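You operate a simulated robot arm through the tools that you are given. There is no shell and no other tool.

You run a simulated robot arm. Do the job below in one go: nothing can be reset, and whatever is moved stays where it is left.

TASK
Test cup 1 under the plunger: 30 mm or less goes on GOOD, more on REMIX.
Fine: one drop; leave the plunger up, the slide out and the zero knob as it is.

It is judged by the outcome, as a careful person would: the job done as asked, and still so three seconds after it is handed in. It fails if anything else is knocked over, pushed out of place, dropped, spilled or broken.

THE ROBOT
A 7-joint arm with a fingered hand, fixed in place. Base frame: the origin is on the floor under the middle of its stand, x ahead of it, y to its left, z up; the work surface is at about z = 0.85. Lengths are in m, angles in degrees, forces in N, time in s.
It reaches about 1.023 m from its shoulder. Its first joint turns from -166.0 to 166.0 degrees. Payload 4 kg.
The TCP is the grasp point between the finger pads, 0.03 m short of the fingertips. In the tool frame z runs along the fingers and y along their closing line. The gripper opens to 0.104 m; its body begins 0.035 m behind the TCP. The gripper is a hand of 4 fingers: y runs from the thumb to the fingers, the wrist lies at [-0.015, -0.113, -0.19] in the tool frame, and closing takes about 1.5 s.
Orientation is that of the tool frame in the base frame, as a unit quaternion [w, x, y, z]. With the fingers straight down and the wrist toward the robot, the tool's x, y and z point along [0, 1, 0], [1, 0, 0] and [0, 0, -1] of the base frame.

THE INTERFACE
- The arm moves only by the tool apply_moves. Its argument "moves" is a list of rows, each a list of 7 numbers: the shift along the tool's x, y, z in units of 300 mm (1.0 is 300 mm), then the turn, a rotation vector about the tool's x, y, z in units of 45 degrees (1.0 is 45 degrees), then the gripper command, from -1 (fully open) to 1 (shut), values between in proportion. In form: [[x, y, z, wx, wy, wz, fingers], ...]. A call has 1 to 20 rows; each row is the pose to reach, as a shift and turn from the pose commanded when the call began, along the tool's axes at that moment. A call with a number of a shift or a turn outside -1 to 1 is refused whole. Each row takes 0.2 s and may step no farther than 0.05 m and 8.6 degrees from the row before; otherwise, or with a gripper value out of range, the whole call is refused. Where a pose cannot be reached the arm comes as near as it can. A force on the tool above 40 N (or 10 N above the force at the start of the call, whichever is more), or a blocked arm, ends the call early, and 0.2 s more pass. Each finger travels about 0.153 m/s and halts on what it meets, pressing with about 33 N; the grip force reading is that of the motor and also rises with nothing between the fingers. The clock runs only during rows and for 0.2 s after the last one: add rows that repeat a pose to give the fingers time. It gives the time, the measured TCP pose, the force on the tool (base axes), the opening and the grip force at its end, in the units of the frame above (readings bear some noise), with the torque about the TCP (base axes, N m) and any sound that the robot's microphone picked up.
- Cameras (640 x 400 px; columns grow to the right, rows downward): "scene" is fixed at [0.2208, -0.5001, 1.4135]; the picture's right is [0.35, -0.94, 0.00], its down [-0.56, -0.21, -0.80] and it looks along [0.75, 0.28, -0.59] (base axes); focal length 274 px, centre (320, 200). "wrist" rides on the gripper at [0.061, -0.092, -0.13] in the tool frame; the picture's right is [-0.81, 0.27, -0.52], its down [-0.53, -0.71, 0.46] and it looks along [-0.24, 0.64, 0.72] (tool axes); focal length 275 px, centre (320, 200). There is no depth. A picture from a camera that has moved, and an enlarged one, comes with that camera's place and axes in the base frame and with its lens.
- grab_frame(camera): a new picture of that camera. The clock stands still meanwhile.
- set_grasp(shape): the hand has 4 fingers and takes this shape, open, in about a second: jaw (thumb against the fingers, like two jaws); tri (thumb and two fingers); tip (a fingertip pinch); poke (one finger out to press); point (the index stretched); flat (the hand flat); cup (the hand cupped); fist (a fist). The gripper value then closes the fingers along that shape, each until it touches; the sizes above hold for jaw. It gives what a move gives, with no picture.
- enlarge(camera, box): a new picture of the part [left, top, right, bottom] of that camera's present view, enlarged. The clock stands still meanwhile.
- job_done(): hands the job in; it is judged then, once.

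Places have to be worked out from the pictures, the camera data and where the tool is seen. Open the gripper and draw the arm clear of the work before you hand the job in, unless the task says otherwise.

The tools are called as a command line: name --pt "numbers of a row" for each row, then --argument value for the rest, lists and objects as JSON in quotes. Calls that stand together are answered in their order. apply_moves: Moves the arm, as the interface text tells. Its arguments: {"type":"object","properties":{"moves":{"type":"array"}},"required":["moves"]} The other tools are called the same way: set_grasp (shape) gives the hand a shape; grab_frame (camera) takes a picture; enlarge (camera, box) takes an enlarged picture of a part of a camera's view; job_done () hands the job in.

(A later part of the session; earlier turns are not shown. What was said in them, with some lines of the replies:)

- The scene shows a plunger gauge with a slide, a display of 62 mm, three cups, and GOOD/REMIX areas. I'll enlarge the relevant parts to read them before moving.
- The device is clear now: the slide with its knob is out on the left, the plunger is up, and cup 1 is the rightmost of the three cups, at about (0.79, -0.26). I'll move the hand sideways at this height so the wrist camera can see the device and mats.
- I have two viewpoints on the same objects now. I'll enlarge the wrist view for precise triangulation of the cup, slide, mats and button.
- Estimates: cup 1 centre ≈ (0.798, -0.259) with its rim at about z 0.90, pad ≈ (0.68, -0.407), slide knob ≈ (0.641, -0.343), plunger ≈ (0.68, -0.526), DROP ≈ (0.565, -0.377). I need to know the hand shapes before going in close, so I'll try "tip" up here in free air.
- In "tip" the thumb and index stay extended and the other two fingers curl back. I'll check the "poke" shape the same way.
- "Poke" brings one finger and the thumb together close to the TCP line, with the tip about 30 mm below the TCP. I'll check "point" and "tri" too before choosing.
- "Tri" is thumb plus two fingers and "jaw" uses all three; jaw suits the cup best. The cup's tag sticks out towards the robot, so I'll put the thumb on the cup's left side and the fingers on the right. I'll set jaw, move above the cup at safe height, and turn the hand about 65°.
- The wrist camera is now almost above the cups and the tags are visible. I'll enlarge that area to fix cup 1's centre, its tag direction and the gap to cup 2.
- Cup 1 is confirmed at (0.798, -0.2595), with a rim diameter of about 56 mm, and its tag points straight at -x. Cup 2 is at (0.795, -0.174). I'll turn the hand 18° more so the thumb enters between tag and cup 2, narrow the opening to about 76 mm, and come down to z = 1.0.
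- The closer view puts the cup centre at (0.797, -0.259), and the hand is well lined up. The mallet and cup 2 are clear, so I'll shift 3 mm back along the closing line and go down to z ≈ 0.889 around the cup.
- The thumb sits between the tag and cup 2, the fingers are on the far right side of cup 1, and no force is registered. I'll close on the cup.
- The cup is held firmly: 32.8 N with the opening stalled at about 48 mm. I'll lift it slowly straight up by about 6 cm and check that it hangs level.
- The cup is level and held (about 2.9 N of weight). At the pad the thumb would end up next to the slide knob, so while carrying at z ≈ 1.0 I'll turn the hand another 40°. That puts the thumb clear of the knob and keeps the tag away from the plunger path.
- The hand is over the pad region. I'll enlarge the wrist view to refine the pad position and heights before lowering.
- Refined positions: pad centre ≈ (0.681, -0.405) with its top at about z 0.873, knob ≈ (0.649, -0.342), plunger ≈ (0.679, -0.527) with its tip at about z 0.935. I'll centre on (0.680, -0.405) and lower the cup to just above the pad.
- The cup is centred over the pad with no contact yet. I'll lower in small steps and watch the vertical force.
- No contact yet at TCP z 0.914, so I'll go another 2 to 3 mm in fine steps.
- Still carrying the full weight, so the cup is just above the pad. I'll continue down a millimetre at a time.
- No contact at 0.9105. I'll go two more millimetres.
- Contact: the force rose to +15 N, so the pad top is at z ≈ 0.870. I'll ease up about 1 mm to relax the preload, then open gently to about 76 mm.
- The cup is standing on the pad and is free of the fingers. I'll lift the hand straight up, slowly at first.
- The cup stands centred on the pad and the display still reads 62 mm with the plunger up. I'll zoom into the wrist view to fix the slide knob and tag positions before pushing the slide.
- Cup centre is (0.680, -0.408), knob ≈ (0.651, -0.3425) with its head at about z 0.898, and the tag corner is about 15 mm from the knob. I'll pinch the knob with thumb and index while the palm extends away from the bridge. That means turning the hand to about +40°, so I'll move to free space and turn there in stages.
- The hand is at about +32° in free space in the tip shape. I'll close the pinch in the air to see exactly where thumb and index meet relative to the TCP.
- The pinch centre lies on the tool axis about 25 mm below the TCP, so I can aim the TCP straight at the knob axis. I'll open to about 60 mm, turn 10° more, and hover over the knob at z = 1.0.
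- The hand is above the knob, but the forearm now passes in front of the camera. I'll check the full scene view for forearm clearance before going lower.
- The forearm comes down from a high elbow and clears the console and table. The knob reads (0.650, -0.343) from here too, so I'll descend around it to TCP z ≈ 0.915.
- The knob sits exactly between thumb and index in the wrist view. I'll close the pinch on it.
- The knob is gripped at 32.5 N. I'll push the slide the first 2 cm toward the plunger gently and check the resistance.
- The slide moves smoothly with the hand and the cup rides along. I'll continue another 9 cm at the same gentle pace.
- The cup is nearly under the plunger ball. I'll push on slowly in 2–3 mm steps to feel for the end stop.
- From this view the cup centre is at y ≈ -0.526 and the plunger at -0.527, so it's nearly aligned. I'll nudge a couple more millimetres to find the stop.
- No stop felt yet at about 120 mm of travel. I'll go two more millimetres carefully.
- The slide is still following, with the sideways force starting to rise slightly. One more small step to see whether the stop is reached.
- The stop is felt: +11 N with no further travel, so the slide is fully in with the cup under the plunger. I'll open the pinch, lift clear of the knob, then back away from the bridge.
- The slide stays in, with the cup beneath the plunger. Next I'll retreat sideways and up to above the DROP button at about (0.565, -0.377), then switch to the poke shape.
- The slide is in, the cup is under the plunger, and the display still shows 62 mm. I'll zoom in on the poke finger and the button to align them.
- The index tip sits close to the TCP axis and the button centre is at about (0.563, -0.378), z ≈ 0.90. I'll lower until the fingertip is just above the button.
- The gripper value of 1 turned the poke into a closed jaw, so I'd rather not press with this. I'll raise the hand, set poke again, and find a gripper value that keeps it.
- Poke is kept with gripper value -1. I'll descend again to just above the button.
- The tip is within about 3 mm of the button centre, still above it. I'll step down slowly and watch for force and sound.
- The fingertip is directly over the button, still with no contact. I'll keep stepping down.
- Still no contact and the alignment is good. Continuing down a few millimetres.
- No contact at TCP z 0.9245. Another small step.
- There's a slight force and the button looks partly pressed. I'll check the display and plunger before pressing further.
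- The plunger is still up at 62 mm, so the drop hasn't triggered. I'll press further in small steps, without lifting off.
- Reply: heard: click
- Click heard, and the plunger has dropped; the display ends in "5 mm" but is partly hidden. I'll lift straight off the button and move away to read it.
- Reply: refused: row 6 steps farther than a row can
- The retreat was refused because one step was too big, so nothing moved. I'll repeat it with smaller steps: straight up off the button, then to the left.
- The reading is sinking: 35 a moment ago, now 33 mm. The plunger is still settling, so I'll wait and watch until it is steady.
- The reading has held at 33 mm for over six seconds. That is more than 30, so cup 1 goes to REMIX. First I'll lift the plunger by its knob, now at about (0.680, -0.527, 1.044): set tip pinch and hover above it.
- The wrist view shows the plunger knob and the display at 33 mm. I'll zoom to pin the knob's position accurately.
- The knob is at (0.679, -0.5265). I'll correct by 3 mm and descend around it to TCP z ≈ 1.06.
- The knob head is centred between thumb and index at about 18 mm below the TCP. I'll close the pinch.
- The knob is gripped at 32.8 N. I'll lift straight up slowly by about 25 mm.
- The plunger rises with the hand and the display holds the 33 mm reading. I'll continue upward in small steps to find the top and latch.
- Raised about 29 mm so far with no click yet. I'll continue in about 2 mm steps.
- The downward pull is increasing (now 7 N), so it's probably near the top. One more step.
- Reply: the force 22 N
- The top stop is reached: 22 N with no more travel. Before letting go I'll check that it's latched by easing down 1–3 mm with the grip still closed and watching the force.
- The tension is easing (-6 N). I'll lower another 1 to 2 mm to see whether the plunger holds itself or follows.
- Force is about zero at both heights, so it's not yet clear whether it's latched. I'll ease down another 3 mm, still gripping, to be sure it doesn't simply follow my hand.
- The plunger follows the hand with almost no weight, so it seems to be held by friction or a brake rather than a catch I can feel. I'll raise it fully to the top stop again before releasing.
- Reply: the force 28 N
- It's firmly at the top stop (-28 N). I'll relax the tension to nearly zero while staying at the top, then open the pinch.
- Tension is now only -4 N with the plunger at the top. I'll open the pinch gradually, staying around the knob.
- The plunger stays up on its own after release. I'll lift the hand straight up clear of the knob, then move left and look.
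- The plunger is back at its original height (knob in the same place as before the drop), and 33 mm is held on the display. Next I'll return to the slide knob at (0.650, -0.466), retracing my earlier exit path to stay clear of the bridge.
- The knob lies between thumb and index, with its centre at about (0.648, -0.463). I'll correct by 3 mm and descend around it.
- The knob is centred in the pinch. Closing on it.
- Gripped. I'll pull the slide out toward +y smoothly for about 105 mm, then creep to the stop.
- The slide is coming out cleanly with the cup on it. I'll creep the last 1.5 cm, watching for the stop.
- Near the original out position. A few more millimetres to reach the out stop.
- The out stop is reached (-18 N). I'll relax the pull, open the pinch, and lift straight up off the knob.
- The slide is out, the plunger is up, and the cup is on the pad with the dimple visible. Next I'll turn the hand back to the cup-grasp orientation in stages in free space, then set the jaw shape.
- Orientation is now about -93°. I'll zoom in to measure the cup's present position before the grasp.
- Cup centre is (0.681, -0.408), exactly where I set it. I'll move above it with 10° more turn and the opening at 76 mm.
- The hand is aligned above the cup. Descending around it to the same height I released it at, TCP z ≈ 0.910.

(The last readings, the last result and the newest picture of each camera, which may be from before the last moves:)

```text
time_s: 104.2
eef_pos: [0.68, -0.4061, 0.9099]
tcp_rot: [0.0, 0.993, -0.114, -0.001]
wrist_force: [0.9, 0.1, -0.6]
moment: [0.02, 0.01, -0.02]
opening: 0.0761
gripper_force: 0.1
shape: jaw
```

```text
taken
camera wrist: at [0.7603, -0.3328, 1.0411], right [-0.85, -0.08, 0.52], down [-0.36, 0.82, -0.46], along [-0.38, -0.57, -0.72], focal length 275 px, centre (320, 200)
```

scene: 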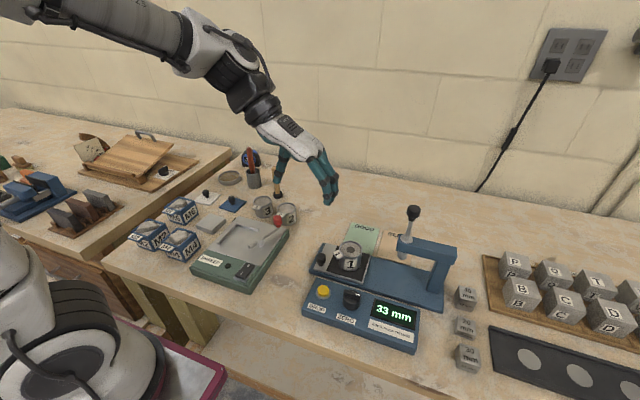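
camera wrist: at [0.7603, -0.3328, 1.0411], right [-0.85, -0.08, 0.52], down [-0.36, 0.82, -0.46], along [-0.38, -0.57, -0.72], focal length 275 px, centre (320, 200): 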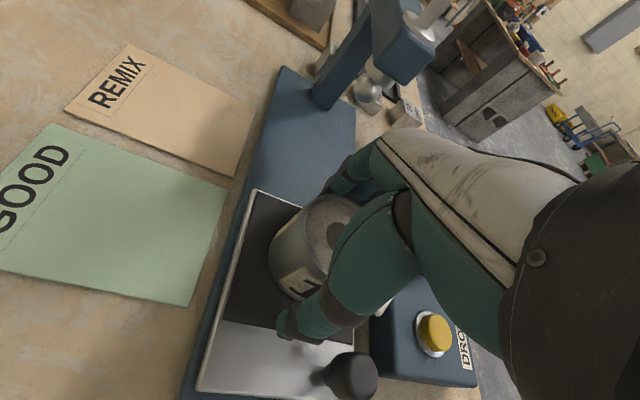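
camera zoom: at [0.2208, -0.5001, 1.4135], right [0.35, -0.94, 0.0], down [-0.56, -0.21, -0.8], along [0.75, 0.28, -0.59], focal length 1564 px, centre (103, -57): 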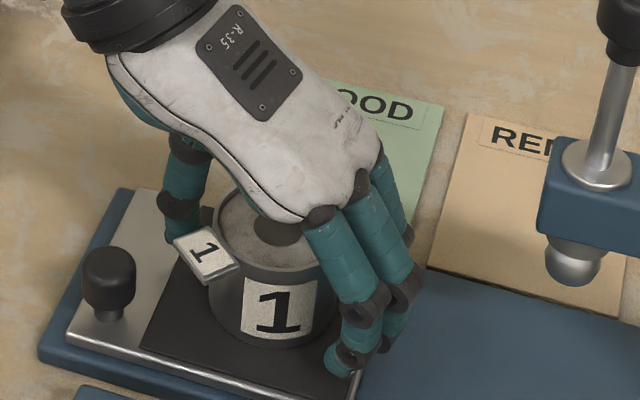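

The geometry is identical to the release pose and no force is felt. I'll close on the cup.

apply_moves --pt "0 0 0 0 0 0 -0.2" --pt "0 0 0 0 0 0 -0.05" --pt "0 0 0 0 0 0 0.1" --pt "0 0 0 0 0 0 0.3" --pt "0 0 0 0 0 0 0.5" --pt "0 0 0 0 0 0 0.5" --pt "0 0 0 0 0 0 0.5" --pt "0 0 0 0 0 0 0.5"

apply_moves --pt "0 0 -0.015 0 0 0 0.5" --pt "0 0 -0.05 0 0 0 0.5" --pt "0 0 -0.1 0 0 0 0.5" --pt "0 0 -0.17 0 0 0 0.5" --pt "0 0 -0.24 0 0 0 0.5" --pt "0 0 -0.3 0 0 0 0.5" --pt "0 0 -0.3 0 0 0 0.5"

enlarge --camera "scene" --box '[290, 160, 450, 280]'

grab_frame --camera "wrist"

```text
time_s: 106.0
eef_pos: [0.6812, -0.4075, 0.9099]
tcp_rot: [0.001, 0.994, -0.113, 0.0]
wrist_force: [-1.4, 0.4, 0.6]
moment: [0.01, -0.03, 0.03]
opening: 0.0483
gripper_force: 32.8
shape: jaw
```

```text
time_s: 107.6
eef_pos: [0.6806, -0.4068, 1.0005]
tcp_rot: [-0.001, 0.994, -0.113, 0.0]
wrist_force: [0.7, 0.4, -1.7]
moment: [0.02, 0.01, 0.0]
opening: 0.0478
gripper_force: 33.2
shape: jaw
```

```text
3.33 times, centred on (370, 220) of scene
camera zoom: at [0.2208, -0.5001, 1.4135], right [0.35, -0.94, 0.0], down [-0.56, -0.21, -0.8], along [0.75, 0.28, -0.59], focal length 912 px, centre (153, 133)
```

zoom: 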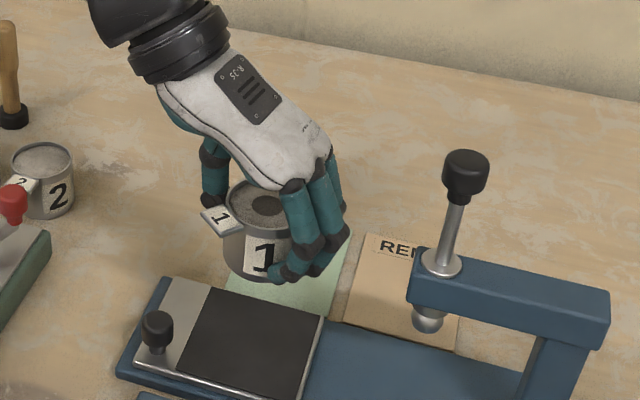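

```text
taken
camera wrist: at [0.761, -0.3331, 1.1317], right [-0.85, -0.09, 0.52], down [-0.36, 0.82, -0.46], along [-0.38, -0.57, -0.72], focal length 275 px, centre (320, 200)
```

wrist: 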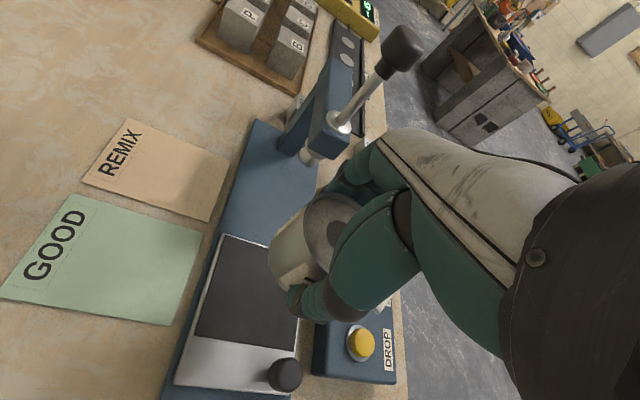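

The cup is lifted level, the slide stayed out and the plunger is up. REMIX is centred at about (0.80, -0.51), so I'll carry the cup back (+x) first, then sideways, keeping clear of the bridge.

apply_moves --pt "0.06 -0.014 0 0 0 0 0.5" --pt "0.14 -0.032 0 0 0 0 0.5" --pt "0.22 -0.051 0 0 0 0 0.5" --pt "0.3 -0.069 0 0 0 0 0.5" --pt "0.372 -0.0857 0 0 0 0 0.5" --pt "0.39 -0.01 0 0 0 0 0.5" --pt "0.409 0.075 0 0 0 0 0.5" --pt "0.428 0.16 0 0 0 0 0.5" --pt "0.442 0.22 0 0 0 0 0.5" --pt "0.449 0.249 0 0 0 0 0.5" --pt "0.449 0.249 0 0 0 0 0.5"

grab_frame --camera "scene"

grab_frame --camera "wrist"

```text
time_s: 110.0
eef_pos: [0.7935, -0.5099, 1.0004]
tcp_rot: [0.0, 0.994, -0.113, 0.0]
wrist_force: [0.3, 0.7, -2.7]
moment: [0.02, -0.01, -0.03]
opening: 0.048
gripper_force: 33.0
shape: jaw
```

```text
taken
```

scene: 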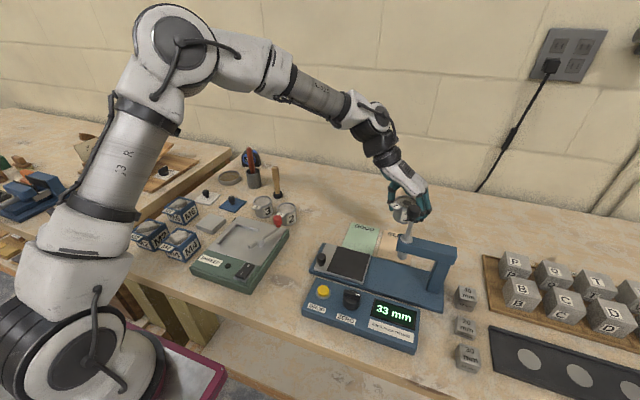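

```text
taken
camera wrist: at [0.8742, -0.4357, 1.1318], right [-0.85, -0.09, 0.52], down [-0.36, 0.81, -0.46], along [-0.38, -0.57, -0.72], focal length 275 px, centre (320, 200)
```

wrist: 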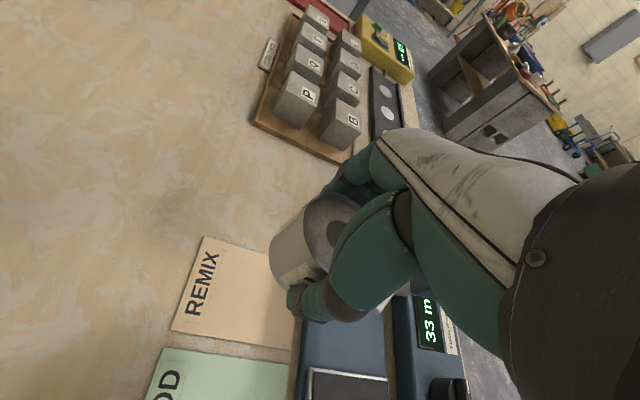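

The cup is over the middle of REMIX (mat spans x 0.74–0.855, y -0.469 to -0.554). I'll lower to just above the mat.

apply_moves --pt "0.005 0.002 0.06 0 0 0 0.5" --pt "0.008 0.004 0.14 0 0 0 0.5" --pt "0.008 0.004 0.22 0 0 0 0.5" --pt "0.008 0.004 0.29 0 0 0 0.5" --pt "0.008 0.004 0.34 0 0 0 0.5" --pt "0.008 0.004 0.34 0 0 0 0.5"

enlarge --camera "scene" --box '[330, 160, 490, 280]'

grab_frame --camera "wrist"

```text
time_s: 111.4
eef_pos: [0.7971, -0.5123, 0.897]
tcp_rot: [0.001, 0.994, -0.113, 0.0]
wrist_force: [0.0, -0.6, -3.0]
moment: [0.01, -0.01, 0.01]
opening: 0.0482
gripper_force: 33.0
shape: jaw
```

```text
3.33 times, centred on (410, 220) of scene
camera zoom: at [0.2208, -0.5001, 1.4135], right [0.35, -0.94, 0.0], down [-0.56, -0.21, -0.8], along [0.75, 0.28, -0.59], focal length 912 px, centre (20, 133)
```

zoom: 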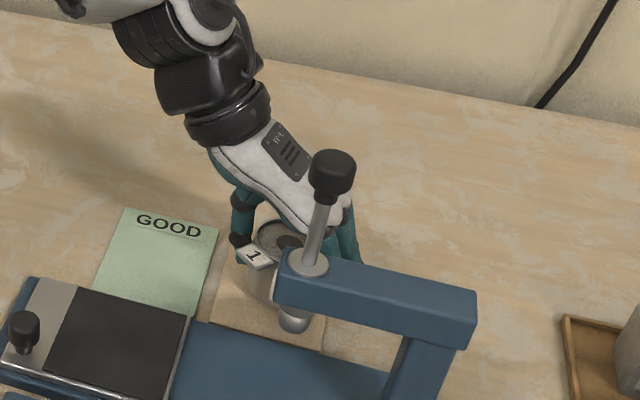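

```text
taken
camera wrist: at [0.8772, -0.4383, 1.0285], right [-0.85, -0.09, 0.52], down [-0.36, 0.82, -0.46], along [-0.38, -0.57, -0.72], focal length 275 px, centre (320, 200)
```

wrist: 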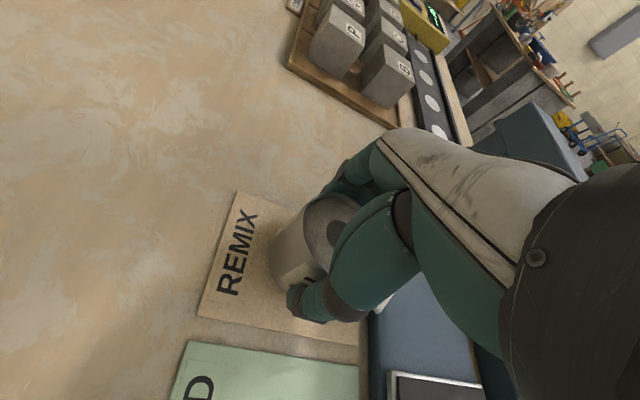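

The cup is over the mat and clear of the bridge. Lowering in fine steps to contact.

apply_moves --pt "0 0 0.008 0 0 0 0.5" --pt "0 0 0.016 0 0 0 0.5" --pt "0 0 0.021 0 0 0 0.5" --pt "0 0 0.021 0 0 0 0.5"

```text
time_s: 112.4
eef_pos: [0.7984, -0.5123, 0.8926]
tcp_rot: [0.0, 0.993, -0.114, 0.001]
wrist_force: [-0.4, 0.4, -3.5]
moment: [0.02, 0.02, 0.01]
opening: 0.0481
gripper_force: 33.3
shape: jaw
```

Still hanging free at 0.8926. A bit further.

apply_moves --pt "0 0 0.004 0 0 0 0.5" --pt "0 0 0.007 0 0 0 0.5" --pt "0 0 0.007 0 0 0 0.5"

apply_moves --pt "0 0 0.004 0 0 0 0.5" --pt "0 0 0.004 0 0 0 0.5"

```text
time_s: 113.2
eef_pos: [0.7971, -0.5118, 0.8905]
tcp_rot: [0.0, 0.994, -0.113, 0.001]
wrist_force: [1.3, 1.6, 4.5]
moment: [-0.05, -0.03, -0.03]
opening: 0.0481
gripper_force: 33.4
shape: jaw
```

```text
time_s: 113.8
eef_pos: [0.7973, -0.5115, 0.8889]
tcp_rot: [0.0, 0.994, -0.113, 0.001]
wrist_force: [1.8, 2.2, 13.1]
moment: [-0.03, -0.03, -0.01]
opening: 0.0483
gripper_force: 32.5
shape: jaw
```

Contact at about +13 N: the cup is on the mat. I'll ease up 1 mm and open gently.

apply_moves --pt "0 0 -0.003 0 0 0 0.5" --pt "0 0 -0.003 0 0 0 0.3" --pt "0 0 -0.003 0 0 0 0.1" --pt "0 0 -0.003 0 0 0 0.0" --pt "0 0 -0.003 0 0 0 -0.1" --pt "0 0 -0.003 0 0 0 -0.2" --pt "0 0 -0.003 0 0 0 -0.3" --pt "0 0 -0.003 0 0 0 -0.4" --pt "0 0 -0.003 0 0 0 -0.46" --pt "0 0 -0.003 0 0 0 -0.46"

grab_frame --camera "wrist"

enlarge --camera "scene" --box '[330, 160, 490, 280]'

```text
time_s: 116.0
eef_pos: [0.7967, -0.5117, 0.8885]
tcp_rot: [0.0, 0.994, -0.114, 0.0]
wrist_force: [-0.1, 0.1, 0.1]
moment: [0.01, -0.02, 0.0]
opening: 0.0755
gripper_force: 0.0
shape: jaw
```

```text
taken
camera wrist: at [0.8772, -0.4373, 1.0208], right [-0.85, -0.09, 0.52], down [-0.36, 0.82, -0.46], along [-0.38, -0.57, -0.72], focal length 275 px, centre (320, 200)
```

wrist: 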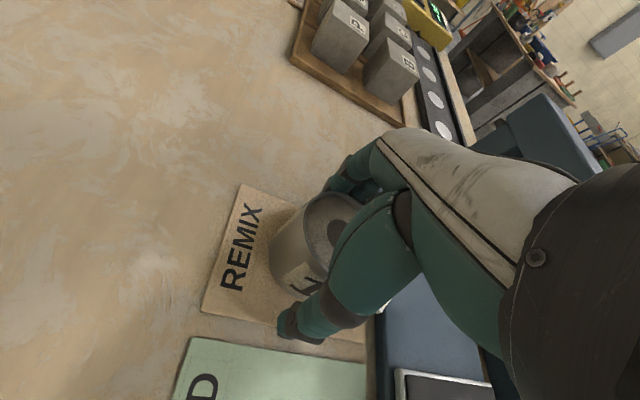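

```text
3.33 times, centred on (410, 220) of scene
camera zoom: at [0.2208, -0.5001, 1.4135], right [0.35, -0.94, 0.0], down [-0.56, -0.21, -0.8], along [0.75, 0.28, -0.59], focal length 912 px, centre (20, 133)
```

zoom: 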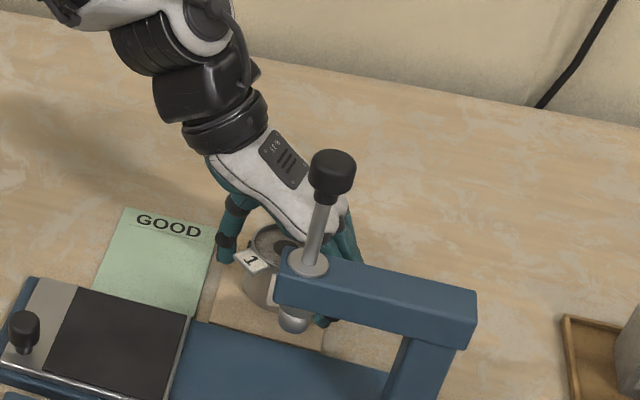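

The cup stands free on REMIX. I'll lift the hand straight up, slowly at first, then withdraw to the left, away from the work.

apply_moves --pt "0 0 -0.04 0 0 0 -0.46" --pt "0 0 -0.09 0 0 0 -0.46" --pt "0 0 -0.16 0 0 0 -0.46" --pt "0 0 -0.25 0 0 0 -0.46" --pt "0 0 -0.36 0 0 0 -0.46" --pt "0 0 -0.5 0 0 0 -0.46" --pt "0 0 -0.65 0 0 0 -0.46" --pt "0 0 -0.8 0 0 0 -0.46" --pt "0 0 -0.95 0 0 0 -0.46"

grab_frame --camera "wrist"

grab_frame --camera "scene"

```text
time_s: 118.0
eef_pos: [0.7991, -0.5115, 1.1737]
tcp_rot: [0.0, 0.993, -0.114, -0.001]
wrist_force: [-0.9, 0.1, 0.1]
moment: [-0.01, 0.02, 0.01]
opening: 0.0756
gripper_force: 0.1
shape: jaw
```

```text
taken
camera wrist: at [0.8789, -0.4371, 1.3054], right [-0.85, -0.09, 0.52], down [-0.36, 0.82, -0.45], along [-0.38, -0.57, -0.72], focal length 275 px, centre (320, 200)
```

wrist: 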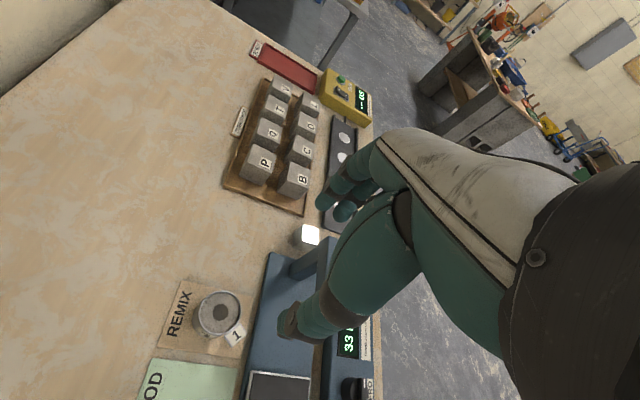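

```text
taken
```

scene: 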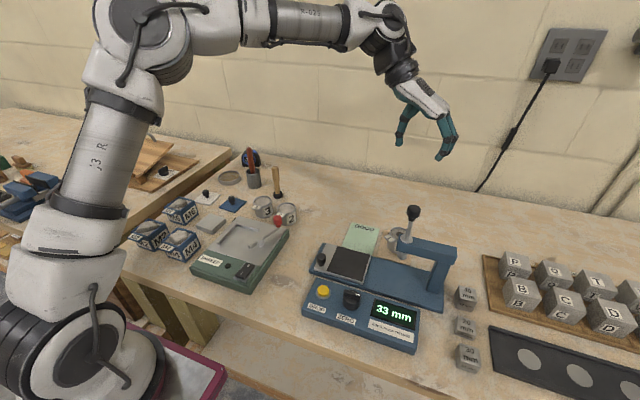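

Cup 1 is on REMIX. I'll open the gripper fully and draw the arm back toward the start area, then verify everything.

enlarge --camera "wrist" --box '[130, 250, 330, 400]'

apply_moves --pt "-0.06 -0.1 -0.05 0 0 -0.1 -1" --pt "-0.12 -0.21 -0.1 0 0 -0.2 -1" --pt "-0.18 -0.32 -0.12 0 0 -0.3 -1" --pt "-0.24 -0.43 -0.12 0 0 -0.4 -1" --pt "-0.3 -0.54 -0.12 0 0 -0.5 -1" --pt "-0.36 -0.65 -0.12 0 0 -0.6 -1" --pt "-0.42 -0.76 -0.12 0 0 -0.7 -1" --pt "-0.48 -0.87 -0.12 0 0 -0.8 -1" --pt "-0.54 -0.95 -0.12 0 0 -0.9 -1" --pt "-0.6 -1.0 -0.12 0 0 -1.0 -1"

grab_frame --camera "scene"

```text
2.67 times, centred on (230, 325) of wrist
camera zoom: at [0.8789, -0.4371, 1.3054], right [-0.85, -0.09, 0.52], down [-0.36, 0.82, -0.45], along [-0.38, -0.57, -0.72], focal length 734 px, centre (560, -133)
```

zoom: 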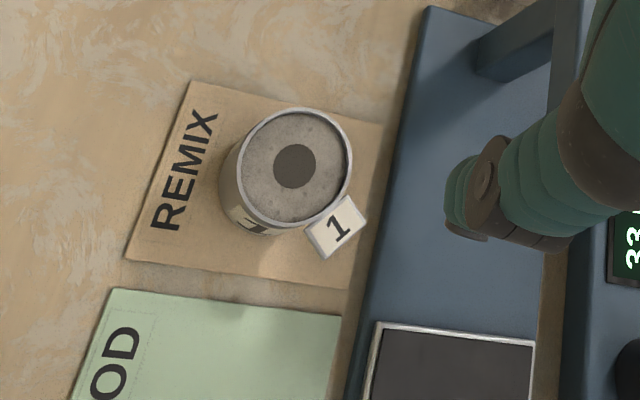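

```text
time_s: 120.2
eef_pos: [0.6903, -0.1791, 1.2107]
tcp_rot: [0.0, 0.961, 0.276, 0.001]
wrist_force: [0.8, 0.7, -0.2]
moment: [-0.01, 0.06, -0.02]
opening: 0.1037
gripper_force: 0.1
shape: jaw
```

```text
taken
```

scene: 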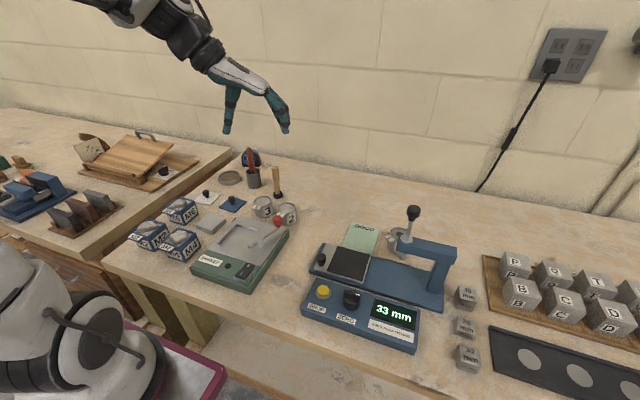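

The arm is clear and the gripper is open. One last close look at the device, the zero knob, the cup and the neighbouring items before handing in.

enlarge --camera "scene" --box '[290, 190, 490, 360]'

enlarge --camera "scene" --box '[180, 140, 350, 300]'

```text
2.35 times, centred on (390, 275) of scene
camera zoom: at [0.2208, -0.5001, 1.4135], right [0.35, -0.94, 0.0], down [-0.56, -0.21, -0.8], along [0.75, 0.28, -0.59], focal length 644 px, centre (155, 24)
```

zoom: 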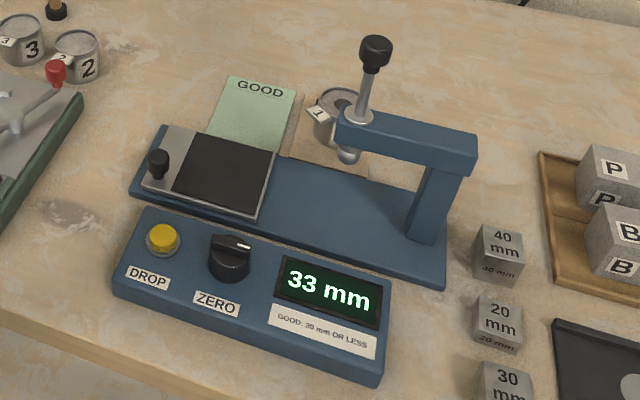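

```text
2.50 times, centred on (265, 220) of scene
camera zoom: at [0.2208, -0.5001, 1.4135], right [0.35, -0.94, 0.0], down [-0.56, -0.21, -0.8], along [0.75, 0.28, -0.59], focal length 684 px, centre (458, 150)
```

zoom: 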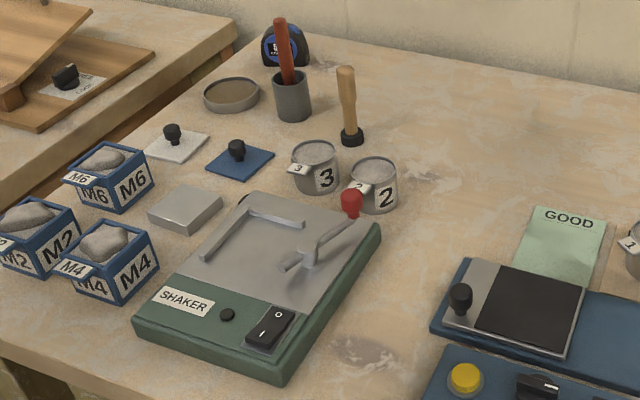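

The checks match the start: plunger up at its original height, slide fully out, zero knob unchanged, and everything else in place. Cup 1, read at 33 mm, stands on REMIX, and the hand is open and clear, so I'm handing the job in.

job_done

```text
The job is handed in.
```

I tested cup 1 with a single drop. It read 33 mm, which is more than 30, so I put it on REMIX.

- **Reading:** the display showed 35 mm just after the drop, settled to 33 mm, and held there for over six seconds before I raised the plunger.
- **Device:** the plunger is back up at its original height, the slide is out against its stop, and the zero knob was not touched. The display still shows 33 mm.
- **Plunger:** I felt and heard no latch when I raised it, but it has stayed up on its own since I let go.
- **Everything else:** the other cups, tools and blocks look unmoved in the final pictures. The hand is open and clear of the work.
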